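You operate a simulated robot arm through the tools that you are given. There is no shell and no other tool.

The job below is to be done with a simulated two-armed robot. You get a single attempt, and the scene is never put back.

TASK
Plug the mixer in and start it on fast.
Fine: the plug goes in while the red switch is off; switch on, shut the guard, set the speed dial before you press the green button.

It is judged by the outcome, as a careful person would: the job done as asked, and still so three seconds after it is handed in. It fails if anything else is knocked over, pushed out of place, dropped, spilled or broken.

THE ROBOT
Two 7-joint arms with fingered hands on one trunk that stands fixed in place. Base frame: the origin is at the foot of the trunk, x ahead of it, y to its left, z up. Readings come in mm, degrees, newtons and seconds.
The left shoulder is at [30, 136, 1305], the right one opposite. With the tool pointing down near the work surface each hand reaches from about 280 to 960 mm from the base axis, measured 20 degrees to its own side. Payload 5 kg a hand.
The tool frame of a hand sits at the grasp point between the pads (the TCP): z along the fingers, y along the line on which they close. The tips reach 42 mm beyond it. The gripper opens to 208 mm; its body begins 119 mm behind the TCP. The gripper is a hand of 4 fingers: y runs from the thumb to the fingers, the wrist lies at [0, 0, -332] in the tool frame.
Orientation is told as [roll, pitch, yaw] about the base's x, y, z axes, in that order, counted from this pose: with the fingers straight down and closing along the base's y, the tool's x points along the base's -x, its y along +y and its z along -z.

THE INTERFACE
- The arms move only by the tool play_rows. It takes "left_plan", "right_plan" or both (then of equal length, played together; a hand with none holds still); each is a list of rows, each a list of 2 entries, a list of its own where there are three numbers: the shift along the tool's x, y, z in mm, then the turn, a rotation vector about the tool's x, y, z in degrees. In form: [[[x, y, z], [wx, wy, wz]], ...]. A call has 1 to 20 rows; each row shifts and turns the commanded pose from where the row before left it, along the tool's axes as they then stand. A row lasts 0.2 s, in which the tool goes at most 50 mm and 8.6 degrees; a call with a longer step from one row to the next is refused whole. Where a pose cannot be reached the arm comes as near as it can. A force on the tool above 40 N (or 10 N above the force at the start of the call, whichever is more), or a blocked arm, ends the call early, and 0.2 s more pass. In this call time passes only in rows, and 0.2 s behind the last. It gives the time, the measured TCP pose, the force on the tool (base axes), the opening and the grip force at its end, in the units of the frame above (readings bear some noise), with the torque about the TCP (base axes, N m) and any sound that the robot's microphone picked up.
- Cameras (640 x 400 px; columns grow to the right, rows downward): "scene" is now at [46.2, 33.4, 2041.9]; the picture's right is [0.40, -0.92, 0.00], its down [-0.62, -0.28, -0.73] and it looks along [0.67, 0.29, -0.68] (base axes); focal length 325 px, centre (320, 200). "left" rides on the left gripper at [-101, 0, -145] in its tool frame; the picture's right is [0.00, -1.00, 0.00], its down [0.82, 0.00, -0.57] and it looks along [0.57, 0.00, 0.82] (tool axes); focal length 261 px, centre (320, 200). "right" rides on the right gripper at [101, 0, -145] in its tool frame; the picture's right is [-0.01, 1.00, 0.00], its down [-0.82, 0.00, -0.57] and it looks along [-0.57, 0.00, 0.82] (tool axes); focal length 261 px, centre (320, 200). There is no depth. A picture from a camera that has moved, and an enlarged one, comes with that camera's place and axes in the base frame and with its lens.
- get_image(camera): a new picture of that camera. No time passes.
- slide_trunk(by): moves the trunk up (or, below 0, down) by that many mm; the arms and the scene camera ride with it, the base frame stays. It gives what a move gives, with no picture.
- move_fingers(finger1, finger2, finger3, thumb_bend, hand): sets how far each is bent, from 0 (flat) to 1 (curled in); at 0.3 the hand is open as for a grip, at 0.7 the pads meet at the TCP. One left out holds its place. A second passes; each finger stops where it meets its share of the squeeze, and holds until it gets a number again. It is the only way to open and close the hand. It gives what a move gives, with no picture; readings hold the bend of each and the force on the fingers (four entries, about 0 where the hand has none), thumb and palm.
- pan_tilt(pan, tilt): turns the head with the scene camera to pan (to the left, within 143 degrees either way) and tilt (down, from -29 to 69), counted from straight ahead of the robot. It gives what a move gives.
- inspect(camera, box): a new picture of the part [left, top, right, bottom] of that camera's present view, enlarged. No time passes.
- close_job(): hands the job in; it is judged then, once.

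Nothing tells you positions but the pictures and the camera data. Unless the task says otherwise, let go and move clear before handing in.

The tools are called after "Emit:" by a JSON object that holds its "op" and its "data". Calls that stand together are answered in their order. play_rows: Moves the arms, as the interface text tells. Its arguments: {"type":"object","properties":{"left_plan":{"type":"array","items":{"type":"array"}},"right_plan":{"type":"array","items":{"type":"array"}}},"required":[]} The other tools are called the same way: slide_trunk (by) moves the trunk up or down; move_fingers (finger1, finger2, finger3, thumb_bend, hand) moves the fingers one by one; pan_tilt (pan, tilt) turns the head that bears the scene camera; get_image (camera) takes a picture; inspect (camera, box) takes an enlarged picture of a part of a camera's view; close_job () hands the job in.

At the start:

```text
time: 0.0
left_ee_pos: [678.6, 522.6, 1501.8]
left_orientation: [0.1, 0.0, 0.0]
left_ft_force: [0.5, -0.2, -0.1]
left_torque: [0.01, -0.04, -0.03]
left_width: 208.0
left_finger_force: 0.0
left_shape: jaw
left_bend: [0.3, 0.3, 0.3, 0.3]
left_finger forces: [0.0, 0.0, 0.0, 0.1, 0.0, 0.0]
right_ee_pos: [650.9, -39.5, 1477.8]
right_orientation: [0.0, 0.1, 0.0]
right_ft_force: [0.2, 0.1, -0.2]
right_torque: [0.02, 0.0, 0.0]
right_width: 207.8
right_finger_force: 0.1
right_shape: jaw
right_bend: [0.3, 0.3, 0.3, 0.3]
right_finger forces: [0.1, 0.0, 0.0, 0.0, 0.0, 0.0]
trunk travel left (down, up): [-325.0, 165.0]
head pan, tilt (commanded): [23.8, 43.0]
```

scene: 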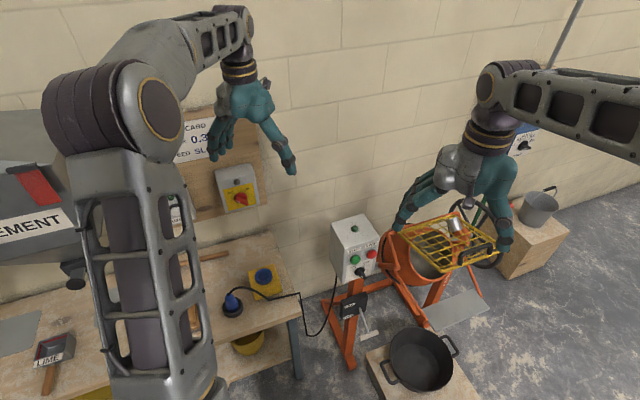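
right: 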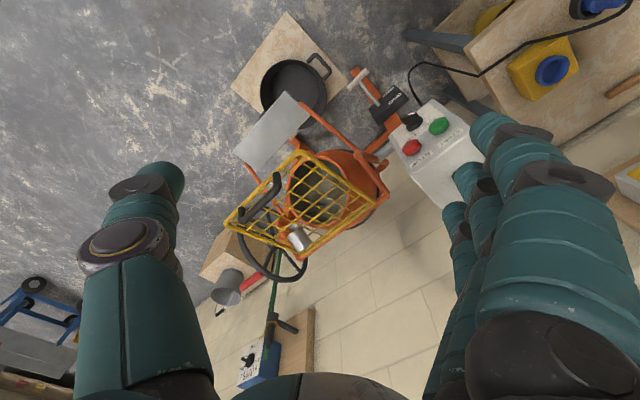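
left: 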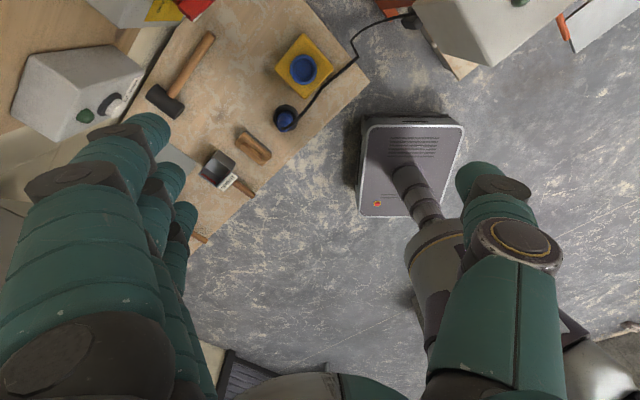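

I see a workbench on the left with a blue plug and a yellow socket box, a red/yellow isolator on the wall, and a control box with a green and a red button beside the orange mixer, which has a yellow guard. I'll look more closely before moving anything.

Emit:
{"op": "inspect", "data": {"camera": "scene", "box": [180, 180, 400, 380]}}

Emit:
{"op": "inspect", "data": {"camera": "scene", "box": [320, 180, 520, 310]}}

Emit:
{"op": "inspect", "data": {"camera": "scene", "box": [160, 90, 320, 220]}}

Emit:
{"op": "inspect", "data": {"camera": "left", "box": [200, 0, 420, 140]}}

Emit:
{"op": "inspect", "data": {"camera": "right", "box": [200, 80, 520, 300]}}

```text
2.00 times, centred on (290, 280) of scene
camera zoom: at [46.2, 33.4, 2041.9], right [0.4, -0.92, 0.0], down [-0.62, -0.28, -0.73], along [0.67, 0.29, -0.68], focal length 650 px, centre (380, 40)
```

zoom: 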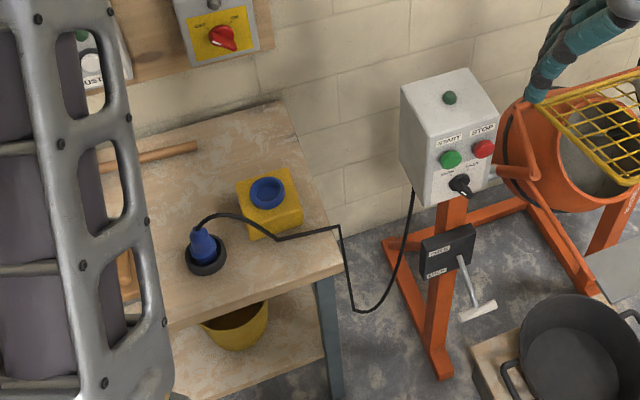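

```text
3.08 times, centred on (420, 245) of scene
camera zoom: at [46.2, 33.4, 2041.9], right [0.4, -0.92, 0.0], down [-0.62, -0.28, -0.73], along [0.67, 0.29, -0.68], focal length 1000 px, centre (12, 62)
```

zoom: 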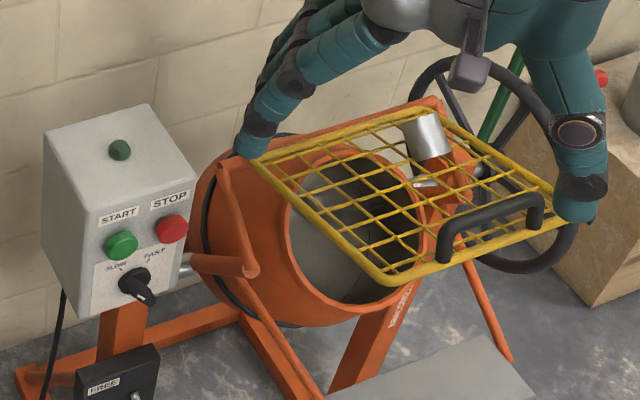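

```text
3.08 times, centred on (240, 155) of scene
camera zoom: at [46.2, 33.4, 2041.9], right [0.4, -0.92, 0.0], down [-0.62, -0.28, -0.73], along [0.67, 0.29, -0.68], focal length 1000 px, centre (566, 338)
```

zoom: 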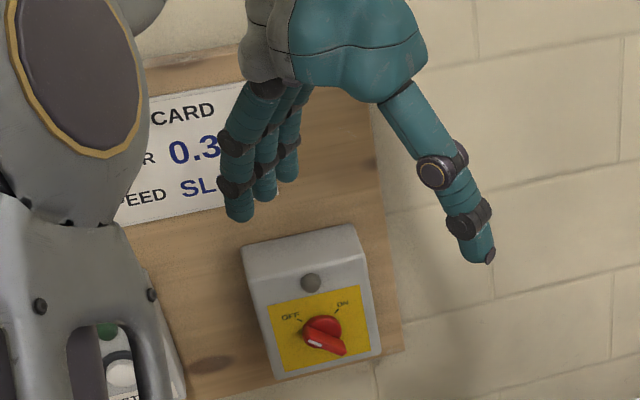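

```text
2.86 times, centred on (310, 70) of left
camera zoom: at [778.8, 521.4, 1647.1], right [0.0, -1.0, 0.0], down [-0.82, 0.0, 0.57], along [-0.57, 0.0, -0.82], focal length 745 px, centre (349, 571)
```

zoom: 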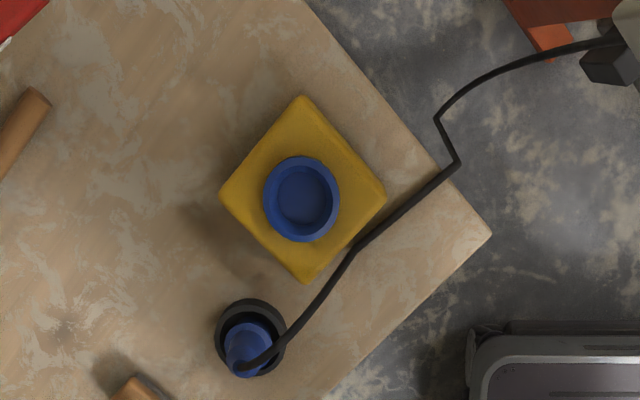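

```text
1.82 times, centred on (360, 190) of right
camera zoom: at [549.8, -40.4, 1621.9], right [0.01, 1.0, 0.0], down [0.82, 0.0, 0.57], along [0.57, 0.0, -0.82], focal length 474 px, centre (247, 218)
```

zoom: 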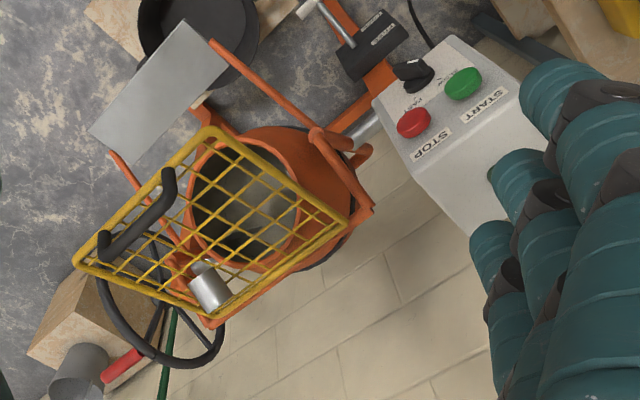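

The first views show the isolator, the plug in a black ring holder, and a cup near the guard, plus a lever box labelled "FREE". I'll turn the head and zoom in to find out what all of these are.

Emit:
{"op": "pan_tilt", "data": {"pan": 0, "tilt": 45}}

Emit:
{"op": "get_image", "data": {"camera": "scene"}}

Emit:
{"op": "inspect", "data": {"camera": "right", "box": [260, 120, 400, 260]}}

Emit:
{"op": "inspect", "data": {"camera": "right", "box": [340, 60, 480, 200]}}

```text
time: 0.9
left_ee_pos: [678.7, 520.9, 1501.3]
left_orientation: [0.0, 0.0, 0.1]
left_ft_force: [0.5, 0.3, 0.7]
left_torque: [-0.01, -0.02, -0.05]
left_width: 207.8
left_finger_force: 0.0
left_shape: jaw
left_bend: [0.3, 0.3, 0.3, 0.3]
left_finger forces: [0.0, 0.1, 0.1, 0.1, 0.0, 0.0]
right_ee_pos: [649.8, -40.1, 1477.1]
right_orientation: [0.0, 0.0, 0.1]
right_ft_force: [0.7, -1.0, 0.5]
right_torque: [0.02, 0.01, -0.01]
right_width: 208.0
right_finger_force: 0.1
right_shape: jaw
right_bend: [0.3, 0.3, 0.3, 0.3]
right_finger forces: [0.0, 0.0, 0.1, 0.1, 0.0, 0.0]
trunk travel left (down, up): [-325.0, 165.0]
head pan, tilt (commanded): [0.0, 45.0]
```

```text
taken
camera scene: at [51.7, 0.1, 2039.0], right [0.0, -1.0, 0.0], down [-0.71, 0.0, -0.71], along [0.71, 0.0, -0.71], focal length 325 px, centre (320, 200)
```

scene: 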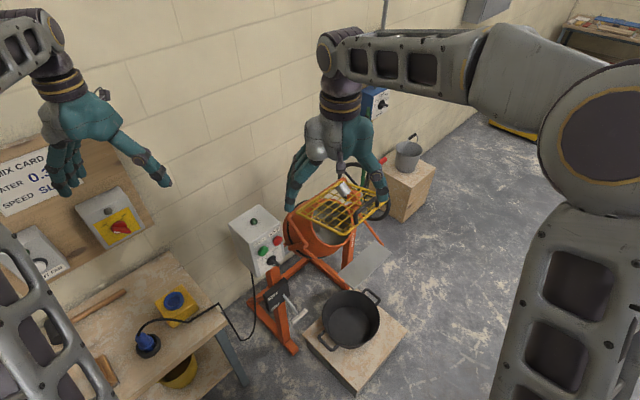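

```text
2.86 times, centred on (330, 190) of right
camera zoom: at [549.8, -40.2, 1621.9], right [0.01, 1.0, 0.0], down [0.82, 0.0, 0.57], along [0.57, 0.0, -0.82], focal length 745 px, centre (291, 229)
```

zoom: 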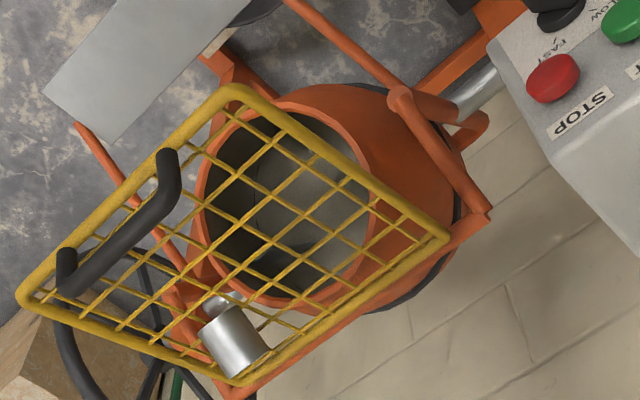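

```text
2.86 times, centred on (410, 130) of right
camera zoom: at [549.8, -40.2, 1621.9], right [0.01, 1.0, 0.0], down [0.82, 0.0, 0.57], along [0.57, 0.0, -0.82], focal length 745 px, centre (63, 400)
```

zoom: 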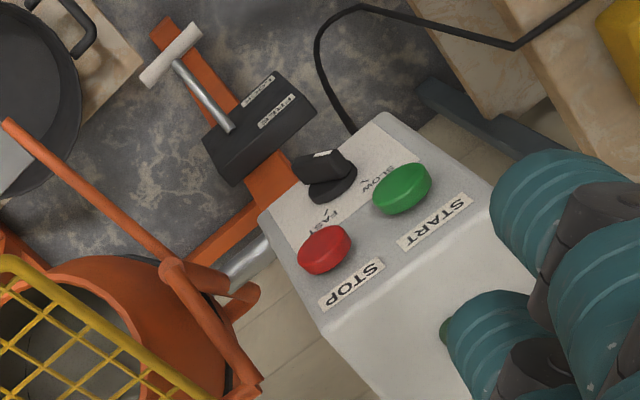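

The guard handle sits at roughly (867, -169, 1168), the green button at (733, 200, 1106), the socket at (663, 566, 875) and the plug at (512, 633, 793). Next I'll look at the left and right parts of the room.

Emit:
{"op": "pan_tilt", "data": {"pan": 50, "tilt": 40}}

Emit:
{"op": "get_image", "data": {"camera": "scene"}}

Emit:
{"op": "inspect", "data": {"camera": "left", "box": [0, 0, 240, 150]}}

Emit:
{"op": "inspect", "data": {"camera": "left", "box": [250, 20, 370, 140]}}

Emit:
{"op": "inspect", "data": {"camera": "right", "box": [270, 200, 340, 265]}}

```text
time: 2.1
left_ee_pos: [678.7, 520.8, 1500.2]
left_orientation: [0.0, 0.0, -0.2]
left_ft_force: [0.1, -0.4, 0.1]
left_torque: [0.01, -0.01, -0.01]
left_width: 207.9
left_finger_force: 0.0
left_shape: jaw
left_bend: [0.3, 0.3, 0.3, 0.3]
left_finger forces: [0.1, 0.1, 0.0, 0.1, 0.1, 0.0]
right_ee_pos: [650.6, -40.2, 1478.0]
right_orientation: [0.0, 0.0, 0.0]
right_ft_force: [-0.1, -0.3, -0.2]
right_torque: [-0.05, 0.03, 0.01]
right_width: 207.7
right_finger_force: 0.1
right_shape: jaw
right_bend: [0.3, 0.3, 0.3, 0.3]
right_finger forces: [0.0, 0.1, 0.0, 0.0, 0.1, 0.0]
trunk travel left (down, up): [-325.0, 165.0]
head pan, tilt (commanded): [50.0, 40.0]
```

```text
taken
camera scene: at [25.2, 65.1, 2046.3], right [0.77, -0.64, 0.0], down [-0.41, -0.49, -0.77], along [0.49, 0.59, -0.64], focal length 325 px, centre (320, 200)
```

scene: 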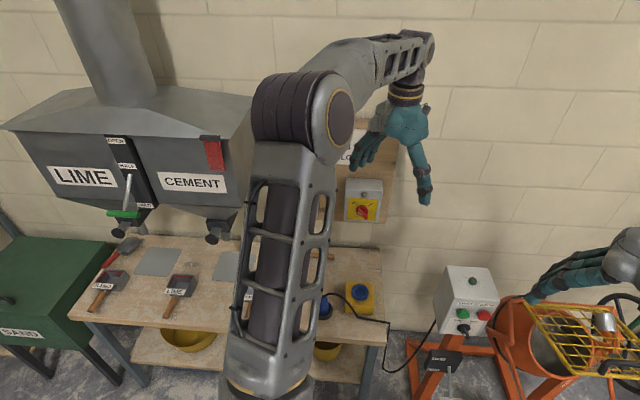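

```text
2.67 times, centred on (120, 75) of left
camera zoom: at [778.9, 521.4, 1647.0], right [0.0, -1.0, 0.0], down [-0.82, 0.0, 0.57], along [-0.57, 0.0, -0.82], focal length 695 px, centre (853, 533)
```

zoom: 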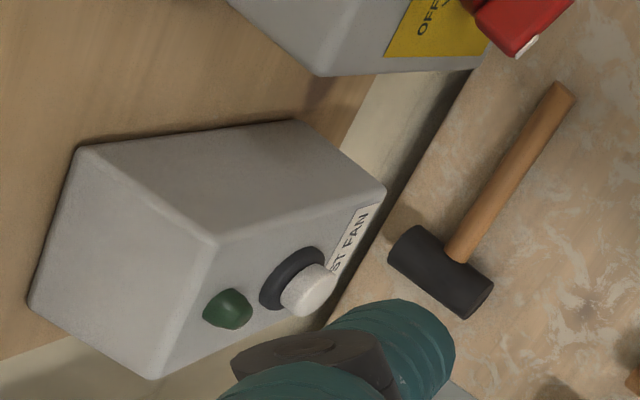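

```text
3.33 times, centred on (310, 80) of left
camera zoom: at [778.9, 521.4, 1647.0], right [0.0, -1.0, 0.0], down [-0.82, 0.0, 0.57], along [-0.57, 0.0, -0.82], focal length 869 px, centre (353, 600)
```

zoom: 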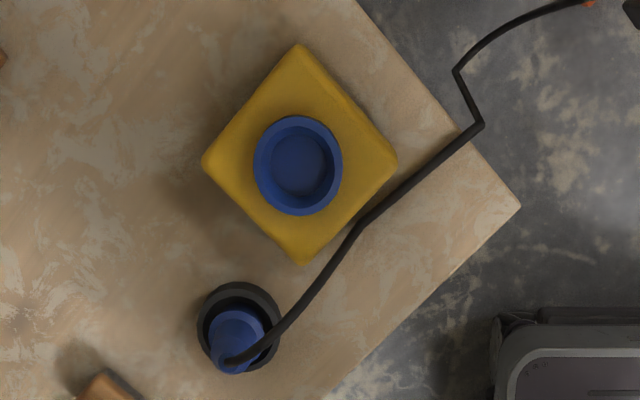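

```text
6.15 times, centred on (305, 232) of right
camera zoom: at [549.9, -40.3, 1621.9], right [0.01, 1.0, 0.0], down [0.82, 0.0, 0.57], along [0.57, 0.0, -0.82], focal length 1604 px, centre (412, 0)
```

zoom: 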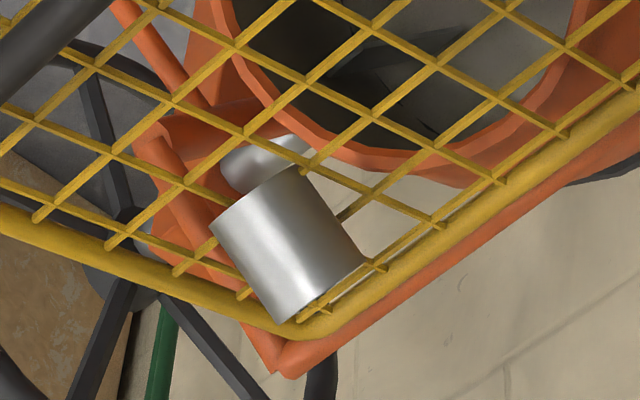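

The guard frame slopes up from the wall side towards its handle, and a metal cylinder sits near its far corner. I'll move the right hand back and to the right, clear of everything, and turn its camera towards the mixer to see the guard and cylinder from the side.

Emit:
{"op": "play_rows", "data": {"right_plan": [[[0, -45, 0], [0, 0, 0]], [[0, -45, 0], [0, 0, 0]], [[0, -45, 0], [0, 0, 0]], [[0, -45, 0], [0, 0, 0]], [[0, -45, 0], [0, 0, 0]], [[0, -45, 0], [0, 0, 0]], [[0, -45, 0], [0, 0, 0]], [[0, -45, 0], [0, 0, 0]], [[0, 0, 0], [0, 0, -8]], [[0, 0, 0], [0, 0, -8]], [[0, 0, 0], [0, 0, -8]], [[0, 0, 0], [0, 0, -8]], [[0, 0, 0], [0, 0, -8]], [[0, 0, 0], [0, 0, -8]]]}}

Emit:
{"op": "get_image", "data": {"camera": "right"}}

Emit:
{"op": "pan_tilt", "data": {"pan": 5, "tilt": 45}}

Emit:
{"op": "get_image", "data": {"camera": "scene"}}

```text
time: 5.1
left_ee_pos: [677.9, 521.6, 1501.8]
left_orientation: [0.1, 0.0, -0.1]
left_ft_force: [0.3, 1.1, -0.3]
left_torque: [-0.04, -0.02, -0.01]
left_width: 207.9
left_finger_force: 0.0
left_shape: jaw
left_bend: [0.3, 0.3, 0.3, 0.3]
left_finger forces: [0.0, 0.0, 0.0, 0.1, 0.0, 0.0]
right_ee_pos: [650.7, -400.5, 1477.6]
right_orientation: [0.0, 0.1, 48.0]
right_ft_force: [0.1, -0.3, 0.0]
right_torque: [-0.01, 0.02, -0.01]
right_width: 207.9
right_finger_force: 0.0
right_shape: jaw
right_bend: [0.3, 0.3, 0.3, 0.3]
right_finger forces: [0.0, 0.0, 0.1, 0.1, 0.0, 0.0]
trunk travel left (down, up): [-325.0, 165.0]
head pan, tilt (commanded): [50.0, 40.0]
```

```text
taken
camera right: at [583.0, -475.9, 1622.1], right [-0.74, 0.67, 0.0], down [0.55, 0.61, 0.57], along [0.38, 0.42, -0.82], focal length 261 px, centre (320, 200)
```

right: 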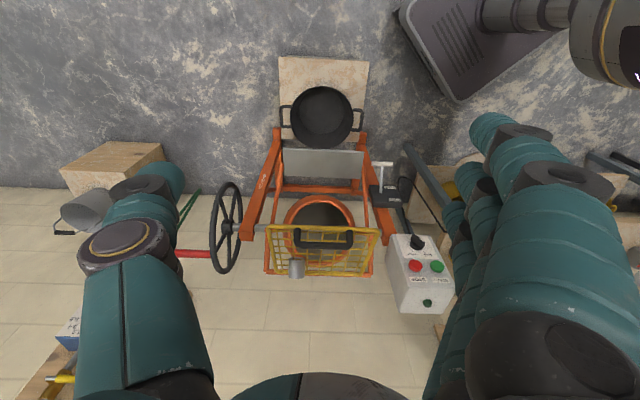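

```text
time: 6.2
left_ee_pos: [677.7, 521.2, 1501.5]
left_orientation: [-0.1, 0.0, 0.0]
left_ft_force: [-0.1, -0.6, 0.9]
left_torque: [-0.01, -0.03, 0.01]
left_width: 207.9
left_finger_force: 0.1
left_shape: jaw
left_bend: [0.3, 0.3, 0.3, 0.3]
left_finger forces: [0.0, 0.1, 0.1, 0.0, 0.0, 0.0]
right_ee_pos: [650.6, -400.0, 1478.0]
right_orientation: [0.1, 0.0, 47.9]
right_ft_force: [-0.2, -0.4, 0.3]
right_torque: [0.0, -0.02, 0.01]
right_width: 207.7
right_finger_force: 0.2
right_shape: jaw
right_bend: [0.3, 0.3, 0.3, 0.3]
right_finger forces: [0.1, 0.0, 0.1, 0.0, 0.1, 0.0]
trunk travel left (down, up): [-325.0, 165.0]
head pan, tilt (commanded): [5.0, 45.0]
```

```text
taken
camera scene: at [51.4, 7.1, 2039.0], right [0.09, -1.0, 0.0], down [-0.7, -0.06, -0.71], along [0.7, 0.06, -0.71], focal length 325 px, centre (320, 200)
```

scene: 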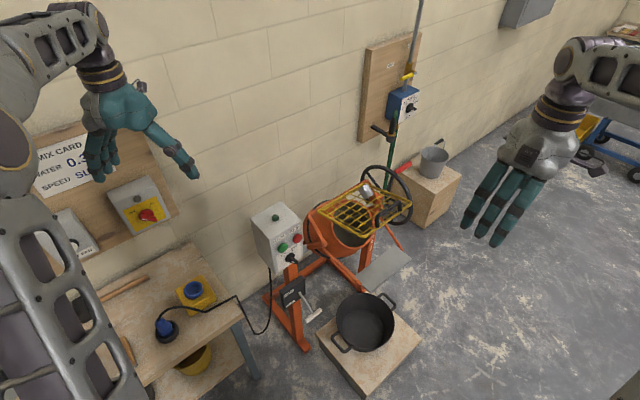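

This view looks almost squarely at the wall, so the wall normal is about [-0.67, -0.74, 0]. I'll zoom in on the mixer.

Emit:
{"op": "inspect", "data": {"camera": "right", "box": [200, 180, 400, 300]}}

Emit:
{"op": "inspect", "data": {"camera": "right", "box": [360, 140, 480, 330]}}

Emit:
{"op": "inspect", "data": {"camera": "scene", "box": [240, 160, 430, 280]}}

Emit:
{"op": "inspect", "data": {"camera": "scene", "box": [340, 170, 410, 220]}}

Emit:
{"op": "inspect", "data": {"camera": "scene", "box": [90, 165, 190, 245]}}

```text
3.20 times, centred on (300, 240) of right
camera zoom: at [582.8, -475.5, 1622.2], right [-0.74, 0.67, 0.0], down [0.55, 0.61, 0.57], along [0.38, 0.42, -0.82], focal length 834 px, centre (384, 72)
```

zoom: 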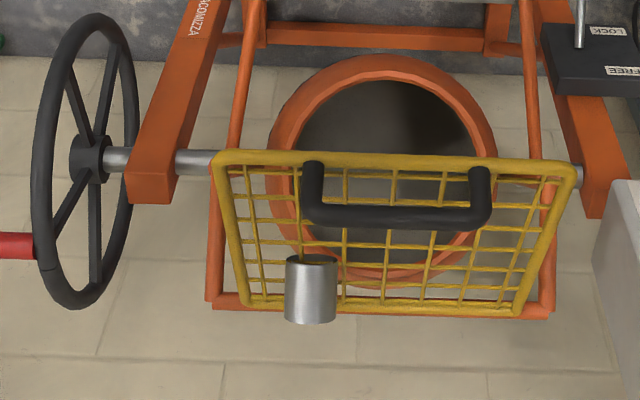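

```text
2.11 times, centred on (420, 235) of right
camera zoom: at [582.8, -475.5, 1622.2], right [-0.74, 0.67, 0.0], down [0.55, 0.61, 0.57], along [0.38, 0.42, -0.82], focal length 549 px, centre (110, 126)
```

zoom: 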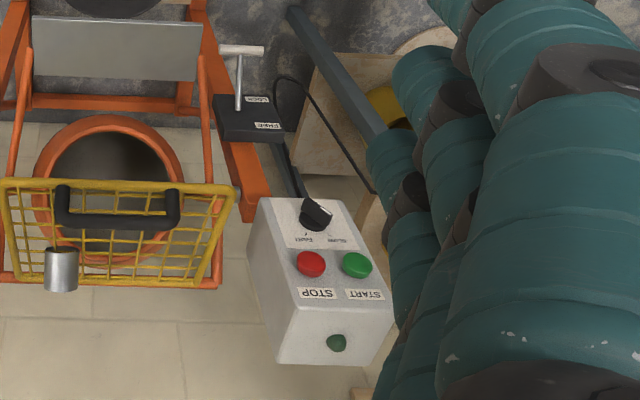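

```text
3.33 times, centred on (335, 220) of scene
camera zoom: at [51.4, 7.1, 2039.0], right [0.09, -1.0, 0.0], down [-0.7, -0.06, -0.71], along [0.7, 0.06, -0.71], focal length 1084 px, centre (270, 133)
```

zoom: 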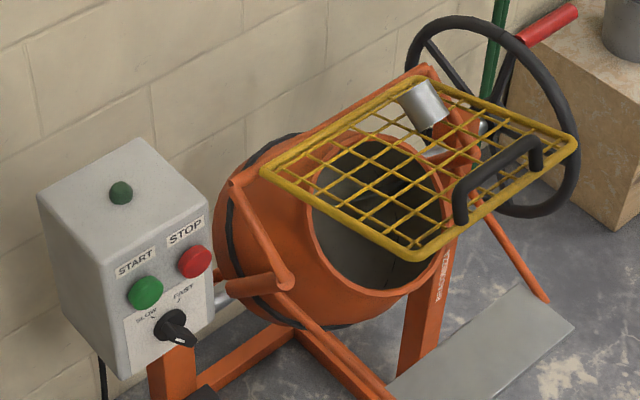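

```text
8.00 times, centred on (375, 195) of scene
camera zoom: at [51.4, 7.1, 2039.0], right [0.09, -1.0, 0.0], down [-0.7, -0.06, -0.71], along [0.7, 0.06, -0.71], focal length 2601 px, centre (-120, 240)
```

zoom: 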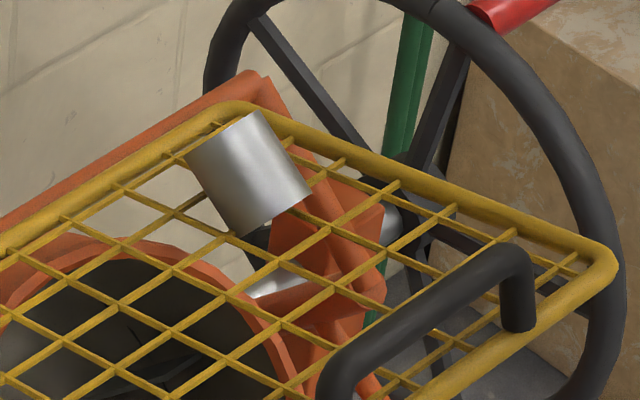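

```text
5.00 times, centred on (140, 205) of scene
camera zoom: at [51.4, 7.1, 2039.0], right [0.09, -1.0, 0.0], down [-0.7, -0.06, -0.71], along [0.7, 0.06, -0.71], focal length 1626 px, centre (1220, 175)
```

zoom: 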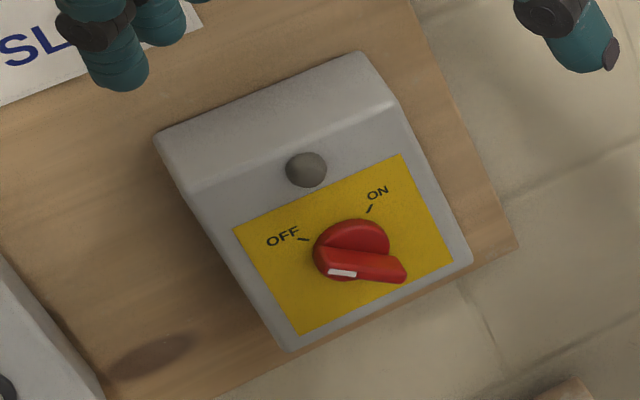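

The guard is hinged along its wall-side edge and stands about level. A steel cup or cylinder sits on or near it, and the isolator dial's pointer needs a closer look. I'll lower the right hand and tilt its camera up for a flatter side view.

Emit:
{"op": "play_rows", "data": {"right_plan": [[[0, 0, 45], [0, 0, 0]], [[0, 0, 45], [0, 0, 0]], [[0, 0, 45], [0, 0, 0]], [[0, 0, 45], [0, 0, 0]], [[0, 0, 45], [0, 0, 0]], [[0, 0, 0], [0, -8, 0]], [[0, 0, 0], [0, -8, 0]], [[0, 0, 0], [0, -8, 0]], [[0, 0, 0], [0, -8, 0]], [[0, 0, 0], [0, -8, 0]]]}}

Emit:
{"op": "get_image", "data": {"camera": "right"}}

```text
time: 8.4
left_ee_pos: [680.2, 522.2, 1498.1]
left_orientation: [-0.1, 0.3, 0.0]
left_ft_force: [3.6, 2.0, -5.3]
left_torque: [-0.39, 0.46, -0.02]
left_width: 207.7
left_finger_force: 0.1
left_shape: jaw
left_bend: [0.3, 0.3, 0.3, 0.3]
left_finger forces: [0.0, 0.0, 0.1, 0.0, 0.0, 0.0]
right_ee_pos: [652.6, -403.6, 1249.7]
right_orientation: [0.0, -39.6, 47.7]
right_ft_force: [-8.9, -16.5, -8.4]
right_torque: [2.35, -1.44, 0.5]
right_width: 208.1
right_finger_force: 0.2
right_shape: jaw
right_bend: [0.3, 0.3, 0.3, 0.3]
right_finger forces: [0.0, 0.0, 0.1, 0.0, 0.0, 0.0]
trunk travel left (down, up): [-325.0, 165.0]
head pan, tilt (commanded): [5.0, 45.0]
```

```text
taken
camera right: at [537.1, -529.3, 1296.3], right [-0.74, 0.68, 0.0], down [0.18, 0.19, 0.96], along [0.65, 0.71, -0.27], focal length 261 px, centre (320, 200)
```

right: 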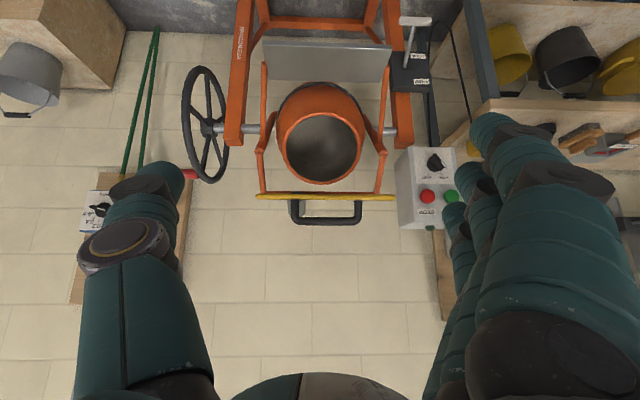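

The forces read a little high and I don't see the cylinder in this view. I'll check both straight away.

Emit:
{"op": "inspect", "data": {"camera": "right", "box": [230, 150, 420, 250]}}

Emit:
{"op": "get_image", "data": {"camera": "scene"}}

Emit:
{"op": "inspect", "data": {"camera": "scene", "box": [240, 160, 430, 280]}}

Emit:
{"op": "play_rows", "data": {"right_plan": [[[0, 0, 0], [0, 0, 0]]]}}

```text
3.37 times, centred on (325, 200) of right
camera zoom: at [537.1, -529.3, 1296.3], right [-0.74, 0.68, 0.0], down [0.18, 0.19, 0.96], along [0.65, 0.71, -0.27], focal length 878 px, centre (303, 200)
```

zoom: 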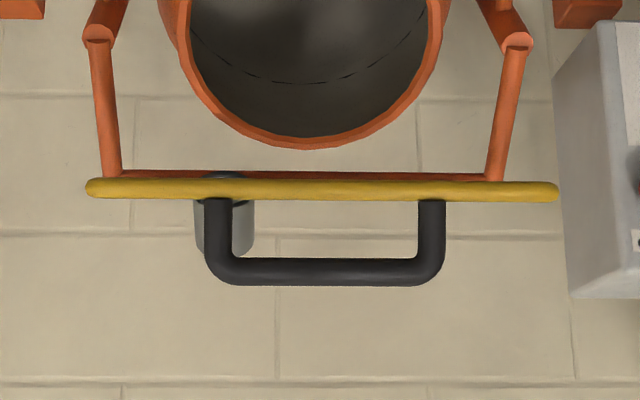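

```text
taken
camera scene: at [55.1, 9.4, 2038.5], right [0.09, -1.0, 0.0], down [-0.71, -0.06, -0.71], along [0.7, 0.06, -0.71], focal length 325 px, centre (320, 200)
```

scene: 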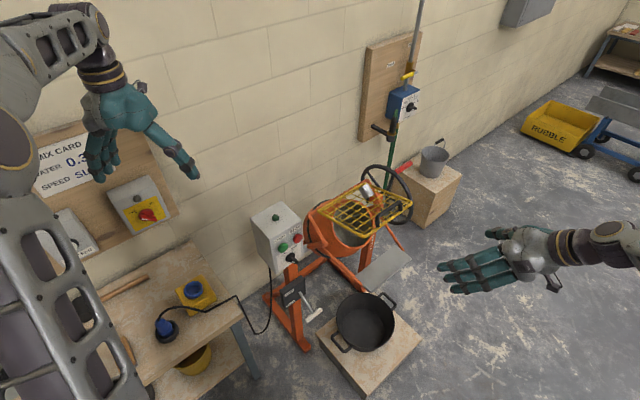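

```text
3.33 times, centred on (335, 220) of scene
camera zoom: at [55.1, 9.4, 2038.5], right [0.09, -1.0, 0.0], down [-0.71, -0.06, -0.71], along [0.7, 0.06, -0.71], focal length 1084 px, centre (270, 133)
```

zoom: 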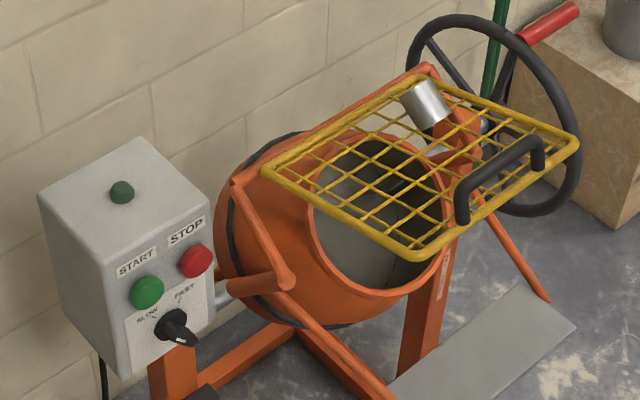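

```text
time: 8.8
left_ee_pos: [679.5, 524.8, 1499.2]
left_orientation: [-0.2, 0.1, 0.0]
left_ft_force: [1.4, 1.3, -0.3]
left_torque: [-0.2, 0.13, -0.03]
left_width: 208.0
left_finger_force: 0.2
left_shape: jaw
left_bend: [0.3, 0.3, 0.3, 0.3]
left_finger forces: [0.0, 0.0, 0.0, 0.0, 0.0, 0.1]
right_ee_pos: [651.1, -397.1, 1252.1]
right_orientation: [0.0, -39.9, 48.1]
right_ft_force: [1.3, 1.1, -0.2]
right_torque: [-0.16, 0.13, -0.04]
right_width: 207.8
right_finger_force: 0.1
right_shape: jaw
right_bend: [0.3, 0.3, 0.3, 0.3]
right_finger forces: [0.1, 0.0, 0.1, 0.0, 0.0, 0.0]
trunk travel left (down, up): [-325.0, 165.0]
head pan, tilt (commanded): [5.0, 45.0]
```

Those forces were only from the motion; they have died away, and the cylinder is still there behind the handle. I'll zoom in on it and its mounting.

Emit:
{"op": "inspect", "data": {"camera": "right", "box": [280, 180, 320, 240]}}

Emit:
{"op": "inspect", "data": {"camera": "right", "box": [380, 0, 480, 240]}}

Emit:
{"op": "inspect", "data": {"camera": "scene", "box": [120, 250, 260, 350]}}

```text
6.67 times, centred on (300, 210) of right
camera zoom: at [538.0, -524.1, 1299.3], right [-0.74, 0.67, 0.0], down [0.18, 0.19, 0.96], along [0.65, 0.72, -0.26], focal length 1738 px, centre (453, 133)
```

zoom: 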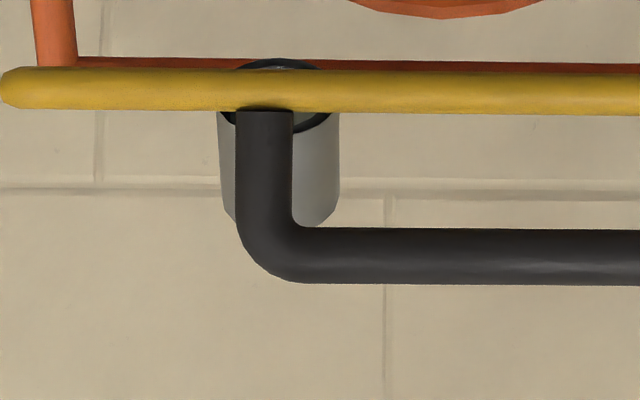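

```text
1.67 times, centred on (430, 120) of right
camera zoom: at [538.0, -524.1, 1299.3], right [-0.74, 0.67, 0.0], down [0.18, 0.19, 0.96], along [0.65, 0.72, -0.26], focal length 434 px, centre (137, 333)
```

zoom: 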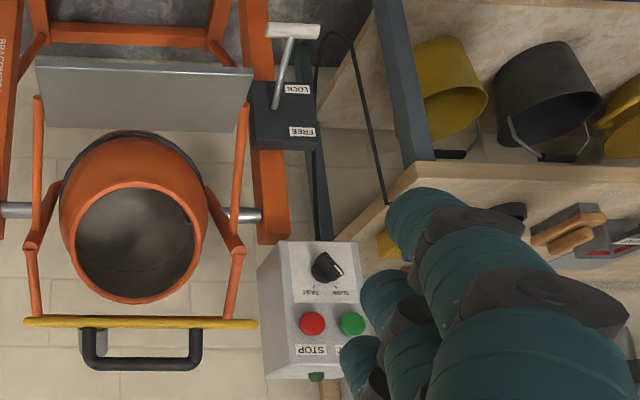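

```text
4.00 times, centred on (190, 300) of scene
camera zoom: at [54.0, 11.2, 2038.9], right [0.09, -1.0, 0.0], down [-0.71, -0.06, -0.71], along [0.7, 0.06, -0.71], focal length 1300 px, centre (840, -200)
```

zoom: 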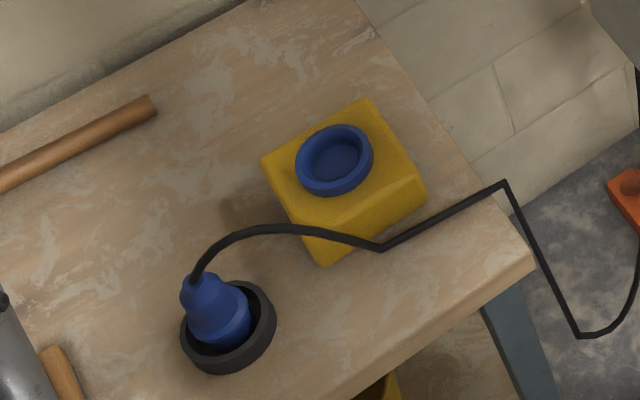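

It's a steel cup with its dark open mouth facing the robot, tilted about 37° on the guard near the hinge. I'll swing the right hand around to the right for a side view of it.

Emit:
{"op": "play_rows", "data": {"right_plan": [[[-19, -29, 13.5], [0, 0, 0]], [[-19, -29, 13.5], [0, 0, 0]], [[-19, -29, 13.5], [0, 0, 0]], [[-19, -29, 13.5], [0, 0, 0]], [[-19, -29, 13.5], [0, 0, 0]], [[0, 0, 0], [-4.7, 0, -5.6]], [[0, 0, 0], [-4.7, 0, -5.6]], [[0, 0, 0], [-4.7, 0, -5.6]], [[0, 0, 0], [-4.7, 0, -5.6]]]}}

Emit:
{"op": "get_image", "data": {"camera": "right"}}

Emit:
{"op": "slide_trunk", "data": {"by": -1}}

```text
time: 10.8
left_ee_pos: [680.4, 520.3, 1501.0]
left_orientation: [0.0, 0.1, -0.1]
left_ft_force: [1.6, -1.3, -1.2]
left_torque: [0.15, 0.22, -0.05]
left_width: 207.6
left_finger_force: 0.0
left_shape: jaw
left_bend: [0.3, 0.3, 0.3, 0.3]
left_finger forces: [0.1, 0.0, 0.1, 0.0, 0.0, 0.0]
right_ee_pos: [836.1, -412.2, 1260.6]
right_orientation: [0.2, -40.0, 76.9]
right_ft_force: [0.5, -1.9, 0.7]
right_torque: [0.04, 0.07, 0.05]
right_width: 207.8
right_finger_force: 0.0
right_shape: jaw
right_bend: [0.3, 0.3, 0.3, 0.3]
right_finger forces: [0.0, 0.0, 0.0, 0.0, 0.1, 0.1]
trunk travel left (down, up): [-325.0, 165.0]
head pan, tilt (commanded): [5.0, 45.0]
```

```text
taken
camera right: at [798.7, -579.7, 1306.0], right [-0.97, 0.23, 0.01], down [0.06, 0.25, 0.97], along [0.22, 0.94, -0.26], focal length 261 px, centre (320, 200)
```

right: 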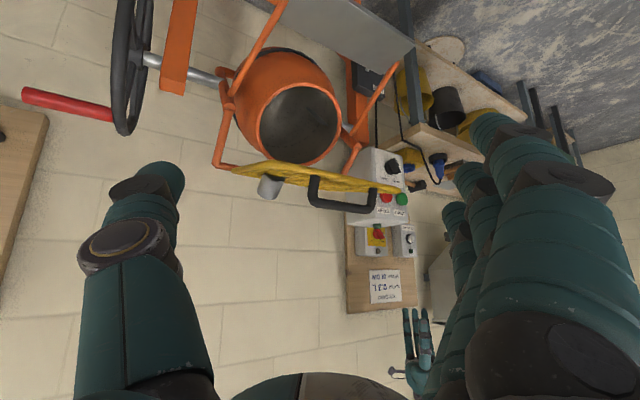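

```text
time: 11.3
left_ee_pos: [680.1, 520.9, 1499.2]
left_orientation: [0.1, 0.0, 0.0]
left_ft_force: [-0.3, -0.2, -0.4]
left_torque: [0.03, 0.07, 0.04]
left_width: 208.0
left_finger_force: 0.1
left_shape: jaw
left_bend: [0.3, 0.3, 0.3, 0.3]
left_finger forces: [0.0, 0.0, 0.1, 0.0, 0.1, 0.1]
right_ee_pos: [836.1, -410.7, 1260.7]
right_orientation: [0.1, -39.9, 77.1]
right_ft_force: [1.1, 0.1, -0.5]
right_torque: [-0.01, 0.02, 0.02]
right_width: 207.9
right_finger_force: 0.1
right_shape: jaw
right_bend: [0.3, 0.3, 0.3, 0.3]
right_finger forces: [0.1, 0.1, 0.0, 0.1, 0.0, 0.0]
trunk travel left (down, up): [-324.0, 166.0]
head pan, tilt (commanded): [5.0, 45.0]
```

Emit:
{"op": "inspect", "data": {"camera": "right", "box": [200, 130, 420, 230]}}

Emit:
{"op": "inspect", "data": {"camera": "right", "box": [250, 155, 300, 205]}}

Emit:
{"op": "inspect", "data": {"camera": "right", "box": [340, 140, 430, 310]}}

```text
2.91 times, centred on (310, 180) of right
camera zoom: at [798.3, -578.1, 1305.7], right [-0.97, 0.23, 0.0], down [0.06, 0.25, 0.97], along [0.22, 0.94, -0.26], focal length 758 px, centre (349, 258)
```

zoom: 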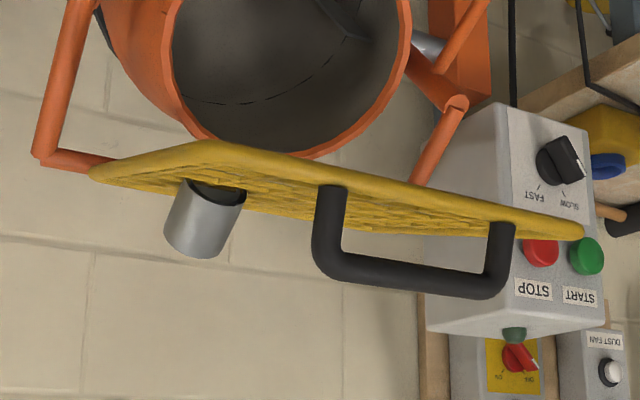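

```text
8.00 times, centred on (275, 180) of right
camera zoom: at [798.3, -578.1, 1305.7], right [-0.97, 0.23, 0.0], down [0.06, 0.25, 0.97], along [0.22, 0.94, -0.26], focal length 2085 px, centre (680, 360)
```

zoom: 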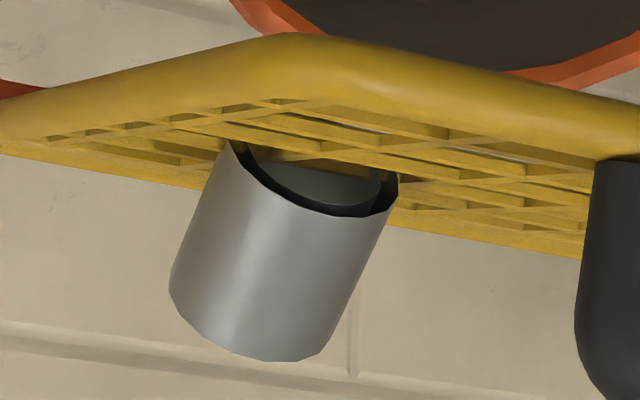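

```text
2.35 times, centred on (385, 225) of right
camera zoom: at [798.3, -578.1, 1305.7], right [-0.97, 0.23, 0.0], down [0.06, 0.25, 0.97], along [0.22, 0.94, -0.26], focal length 613 px, centre (167, 141)
```

zoom: 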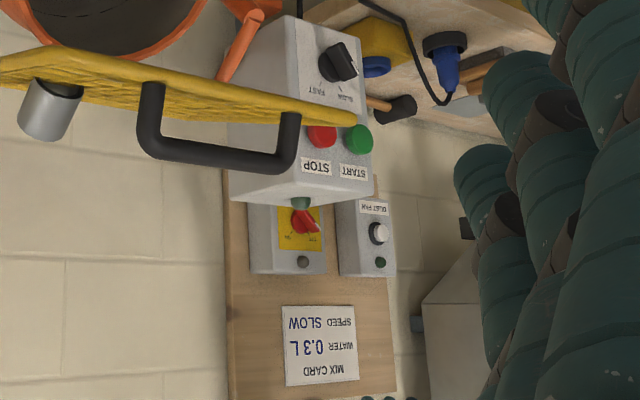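

The cup is tilted just as if it were fixed to the guard (it would stand upright with the guard shut), so I take it as part of the guard. I'll take a profile look at the plug, the dial and the red switch from here, and then use the left hand.

Emit:
{"op": "inspect", "data": {"camera": "right", "box": [395, 140, 465, 200]}}

Emit:
{"op": "inspect", "data": {"camera": "right", "box": [355, 140, 415, 200]}}

Emit:
{"op": "inspect", "data": {"camera": "right", "box": [350, 210, 420, 260]}}

Emit:
{"op": "inspect", "data": {"camera": "scene", "box": [250, 200, 320, 270]}}

Emit:
{"op": "inspect", "data": {"camera": "scene", "box": [130, 270, 230, 350]}}

```text
6.67 times, centred on (430, 170) of right
camera zoom: at [798.3, -578.1, 1305.7], right [-0.97, 0.23, 0.0], down [0.06, 0.25, 0.97], along [0.22, 0.94, -0.26], focal length 1738 px, centre (-413, 400)
```

zoom: 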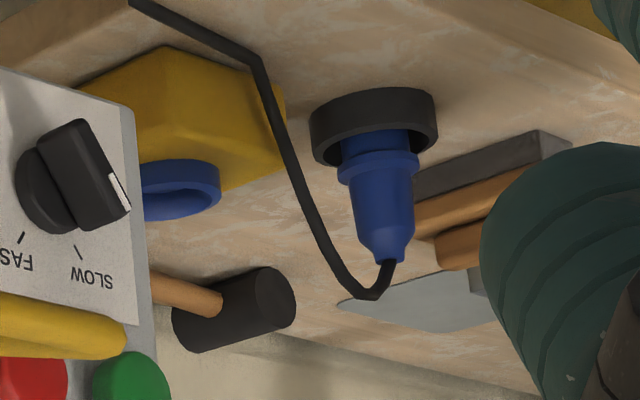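

```text
6.67 times, centred on (385, 170) of right
camera zoom: at [798.3, -578.1, 1305.7], right [-0.97, 0.23, 0.0], down [0.06, 0.25, 0.97], along [0.22, 0.94, -0.26], focal length 1738 px, centre (-113, 400)
```

zoom: 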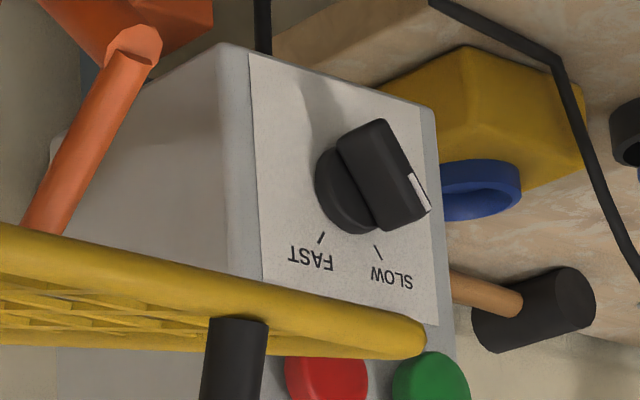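

```text
8.00 times, centred on (385, 235) of right
camera zoom: at [798.3, -578.1, 1305.7], right [-0.97, 0.23, 0.0], down [0.06, 0.25, 0.97], along [0.22, 0.94, -0.26], focal length 2085 px, centre (-200, -80)
```

zoom: 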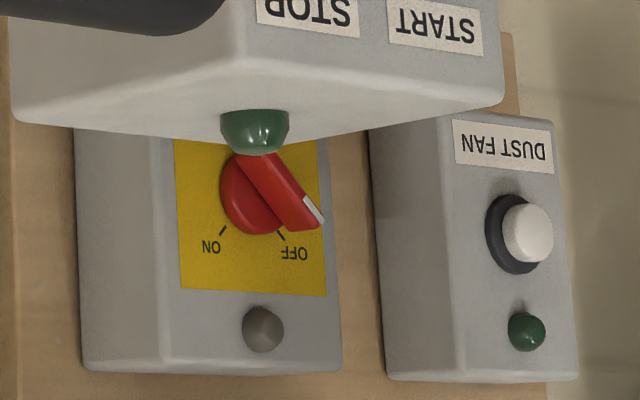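

```text
5.71 times, centred on (285, 235) of scene
camera zoom: at [52.7, 6.3, 2038.0], right [0.09, -1.0, 0.0], down [-0.71, -0.06, -0.71], along [0.7, 0.06, -0.71], focal length 1858 px, centre (520, 0)
```

zoom: 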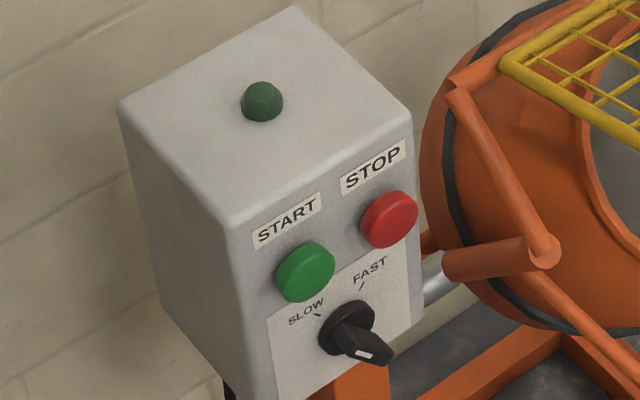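

```text
5.00 times, centred on (180, 310) of scene
camera zoom: at [52.7, 6.3, 2038.0], right [0.09, -1.0, 0.0], down [-0.71, -0.06, -0.71], along [0.7, 0.06, -0.71], focal length 1626 px, centre (1020, -350)
```

zoom: 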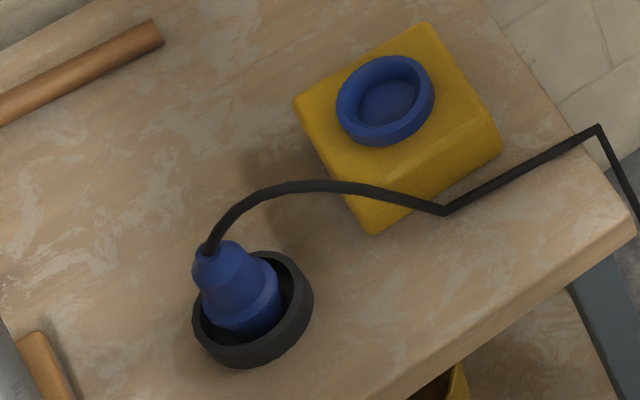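

The red switch reads OFF, the isolator lamp is dark and the speed dial points at SLOW. The plug stands upright in a black holder at about (520, 630), with its tip near z 911 and a body about 46 mm across, and the socket faces up at about (668, 565, 880). I'll bring the left hand above the plug, turned so the cable leaves between thumb and fingers.

Emit:
{"op": "play_rows", "data": {"left_plan": [[[17.8, 12.1, 38.9], [0, 0, 0]], [[17.8, 12.1, 38.9], [0, 0, 0]], [[17.8, 12.1, 38.9], [0, 0, 0]], [[17.8, 12.1, 38.9], [0, 0, 0]], [[17.8, 12.1, 38.9], [0, 0, 0]], [[17.8, 12.1, 38.9], [0, 0, 0]], [[17.8, 12.1, 38.9], [0, 0, 0]], [[17.8, 12.1, 38.9], [0, 0, 0]], [[0, 0, 0], [0, 0, 7.5]], [[0, 0, 0], [0, 0, 7.5]], [[0, 0, 0], [0, 0, 7.5]], [[0, 0, 0], [0, 0, 7.5]], [[0, 0, 0], [0, 0, 7.5]]]}}

Emit:
{"op": "get_image", "data": {"camera": "left"}}

Emit:
{"op": "pan_tilt", "data": {"pan": 35, "tilt": 50}}

Emit:
{"op": "get_image", "data": {"camera": "scene"}}

Emit:
{"op": "get_image", "data": {"camera": "right"}}

```text
time: 14.1
left_ee_pos: [535.8, 618.1, 1189.3]
left_orientation: [0.0, 0.0, -37.7]
left_ft_force: [-0.1, 0.0, -0.2]
left_torque: [-0.02, 0.0, 0.01]
left_width: 208.0
left_finger_force: 0.1
left_shape: jaw
left_bend: [0.3, 0.3, 0.3, 0.3]
left_finger forces: [0.0, 0.0, 0.1, 0.1, 0.0, 0.0]
right_ee_pos: [836.0, -411.1, 1260.8]
right_orientation: [0.0, -40.0, 77.1]
right_ft_force: [0.2, 0.0, -0.3]
right_torque: [-0.01, 0.02, -0.01]
right_width: 207.8
right_finger_force: 0.2
right_shape: jaw
right_bend: [0.3, 0.3, 0.3, 0.3]
right_finger forces: [0.1, 0.0, 0.0, 0.0, 0.0, 0.0]
trunk travel left (down, up): [-324.0, 166.0]
head pan, tilt (commanded): [5.0, 45.0]
```

```text
taken
camera left: at [615.4, 557.0, 1334.5], right [-0.61, -0.79, 0.0], down [-0.65, 0.5, 0.57], along [-0.45, 0.35, -0.82], focal length 261 px, centre (320, 200)
```

left: 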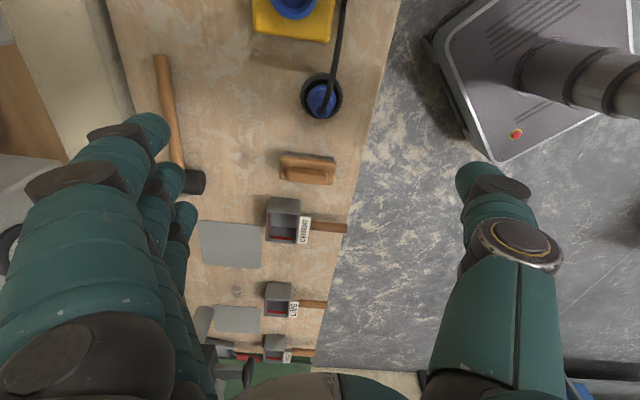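

```text
time: 15.0
left_ee_pos: [535.2, 619.4, 1189.3]
left_orientation: [0.0, 0.1, -37.4]
left_ft_force: [0.3, -0.5, -0.2]
left_torque: [0.01, 0.02, -0.03]
left_width: 207.7
left_finger_force: 0.0
left_shape: jaw
left_bend: [0.3, 0.3, 0.3, 0.3]
left_finger forces: [0.0, 0.0, 0.1, 0.0, 0.0, 0.1]
right_ee_pos: [836.0, -410.7, 1259.7]
right_orientation: [0.1, -40.1, 77.2]
right_ft_force: [-0.2, 0.2, 0.2]
right_torque: [0.0, 0.0, -0.01]
right_width: 207.9
right_finger_force: 0.1
right_shape: jaw
right_bend: [0.3, 0.3, 0.3, 0.3]
right_finger forces: [0.0, 0.1, 0.1, 0.0, 0.0, 0.0]
trunk travel left (down, up): [-324.0, 166.0]
head pan, tilt (commanded): [35.0, 50.0]
```

```text
taken
camera scene: at [33.6, 44.0, 2031.1], right [0.57, -0.82, 0.0], down [-0.63, -0.44, -0.64], along [0.53, 0.37, -0.77], focal length 325 px, centre (320, 200)
```

scene: 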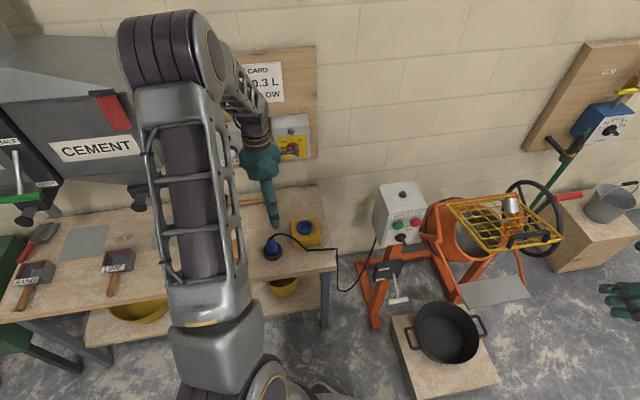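

```text
taken
camera right: at [797.6, -577.4, 1306.5], right [-0.97, 0.23, 0.0], down [0.06, 0.25, 0.97], along [0.22, 0.94, -0.26], focal length 261 px, centre (320, 200)
```

right: 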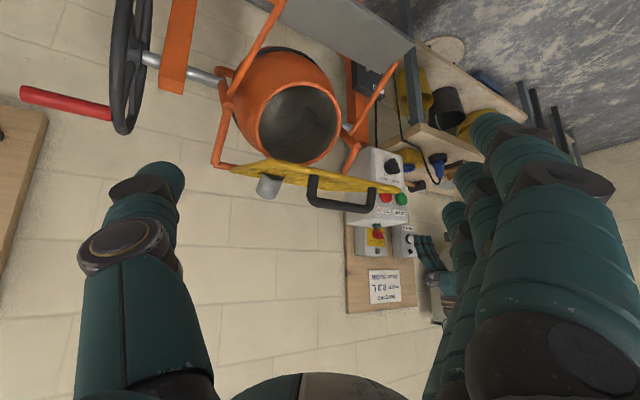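

The plug, its cable and the socket are all in the left camera's view. I'll zoom in to measure them.

Emit:
{"op": "inspect", "data": {"camera": "left", "box": [230, 0, 390, 130]}}

Emit:
{"op": "inspect", "data": {"camera": "left", "box": [285, 60, 355, 130]}}

Emit:
{"op": "inspect", "data": {"camera": "scene", "box": [240, 200, 350, 300]}}

Emit:
{"op": "inspect", "data": {"camera": "right", "box": [395, 130, 475, 200]}}

```text
3.08 times, centred on (310, 65) of left
camera zoom: at [615.7, 556.8, 1334.8], right [-0.6, -0.8, 0.0], down [-0.65, 0.5, 0.57], along [-0.46, 0.35, -0.82], focal length 802 px, centre (351, 615)
```

zoom: 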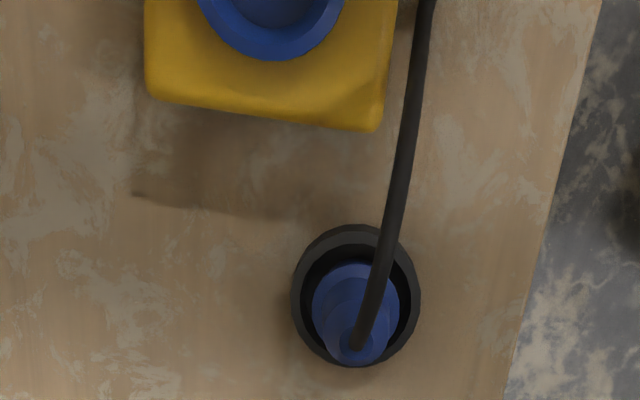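

```text
5.71 times, centred on (320, 95) of left
camera zoom: at [615.7, 556.8, 1334.8], right [-0.6, -0.8, 0.0], down [-0.65, 0.5, 0.57], along [-0.46, 0.35, -0.82], focal length 1489 px, centre (320, 800)
```

zoom: 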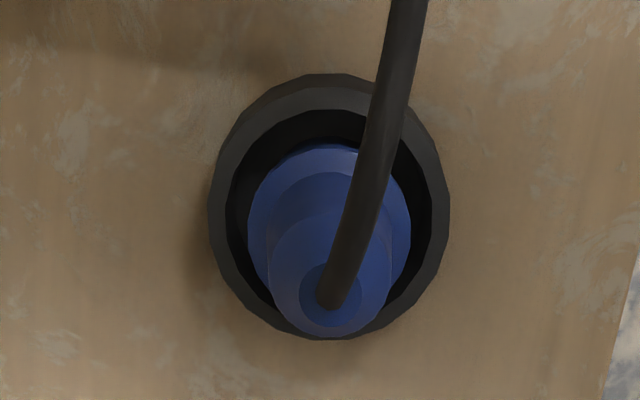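

```text
4.00 times, centred on (295, 250) of scene
camera zoom: at [33.6, 44.0, 2031.1], right [0.57, -0.82, 0.0], down [-0.63, -0.44, -0.64], along [0.53, 0.37, -0.77], focal length 1300 px, centre (420, 0)
```

zoom: 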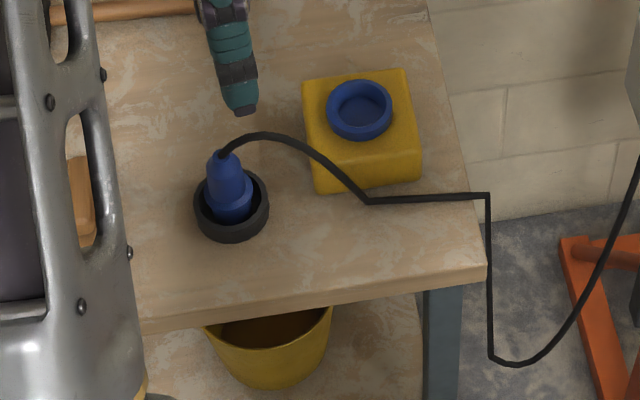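

```text
5.71 times, centred on (435, 165) of right
camera zoom: at [797.6, -577.4, 1306.5], right [-0.97, 0.23, 0.0], down [0.06, 0.25, 0.97], along [0.22, 0.94, -0.26], focal length 1489 px, centre (-337, 400)
```

zoom: 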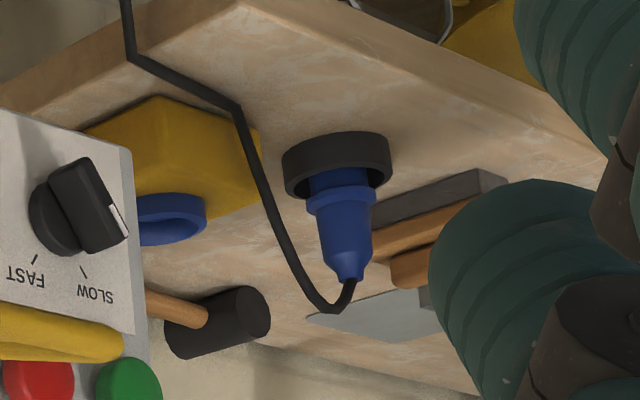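

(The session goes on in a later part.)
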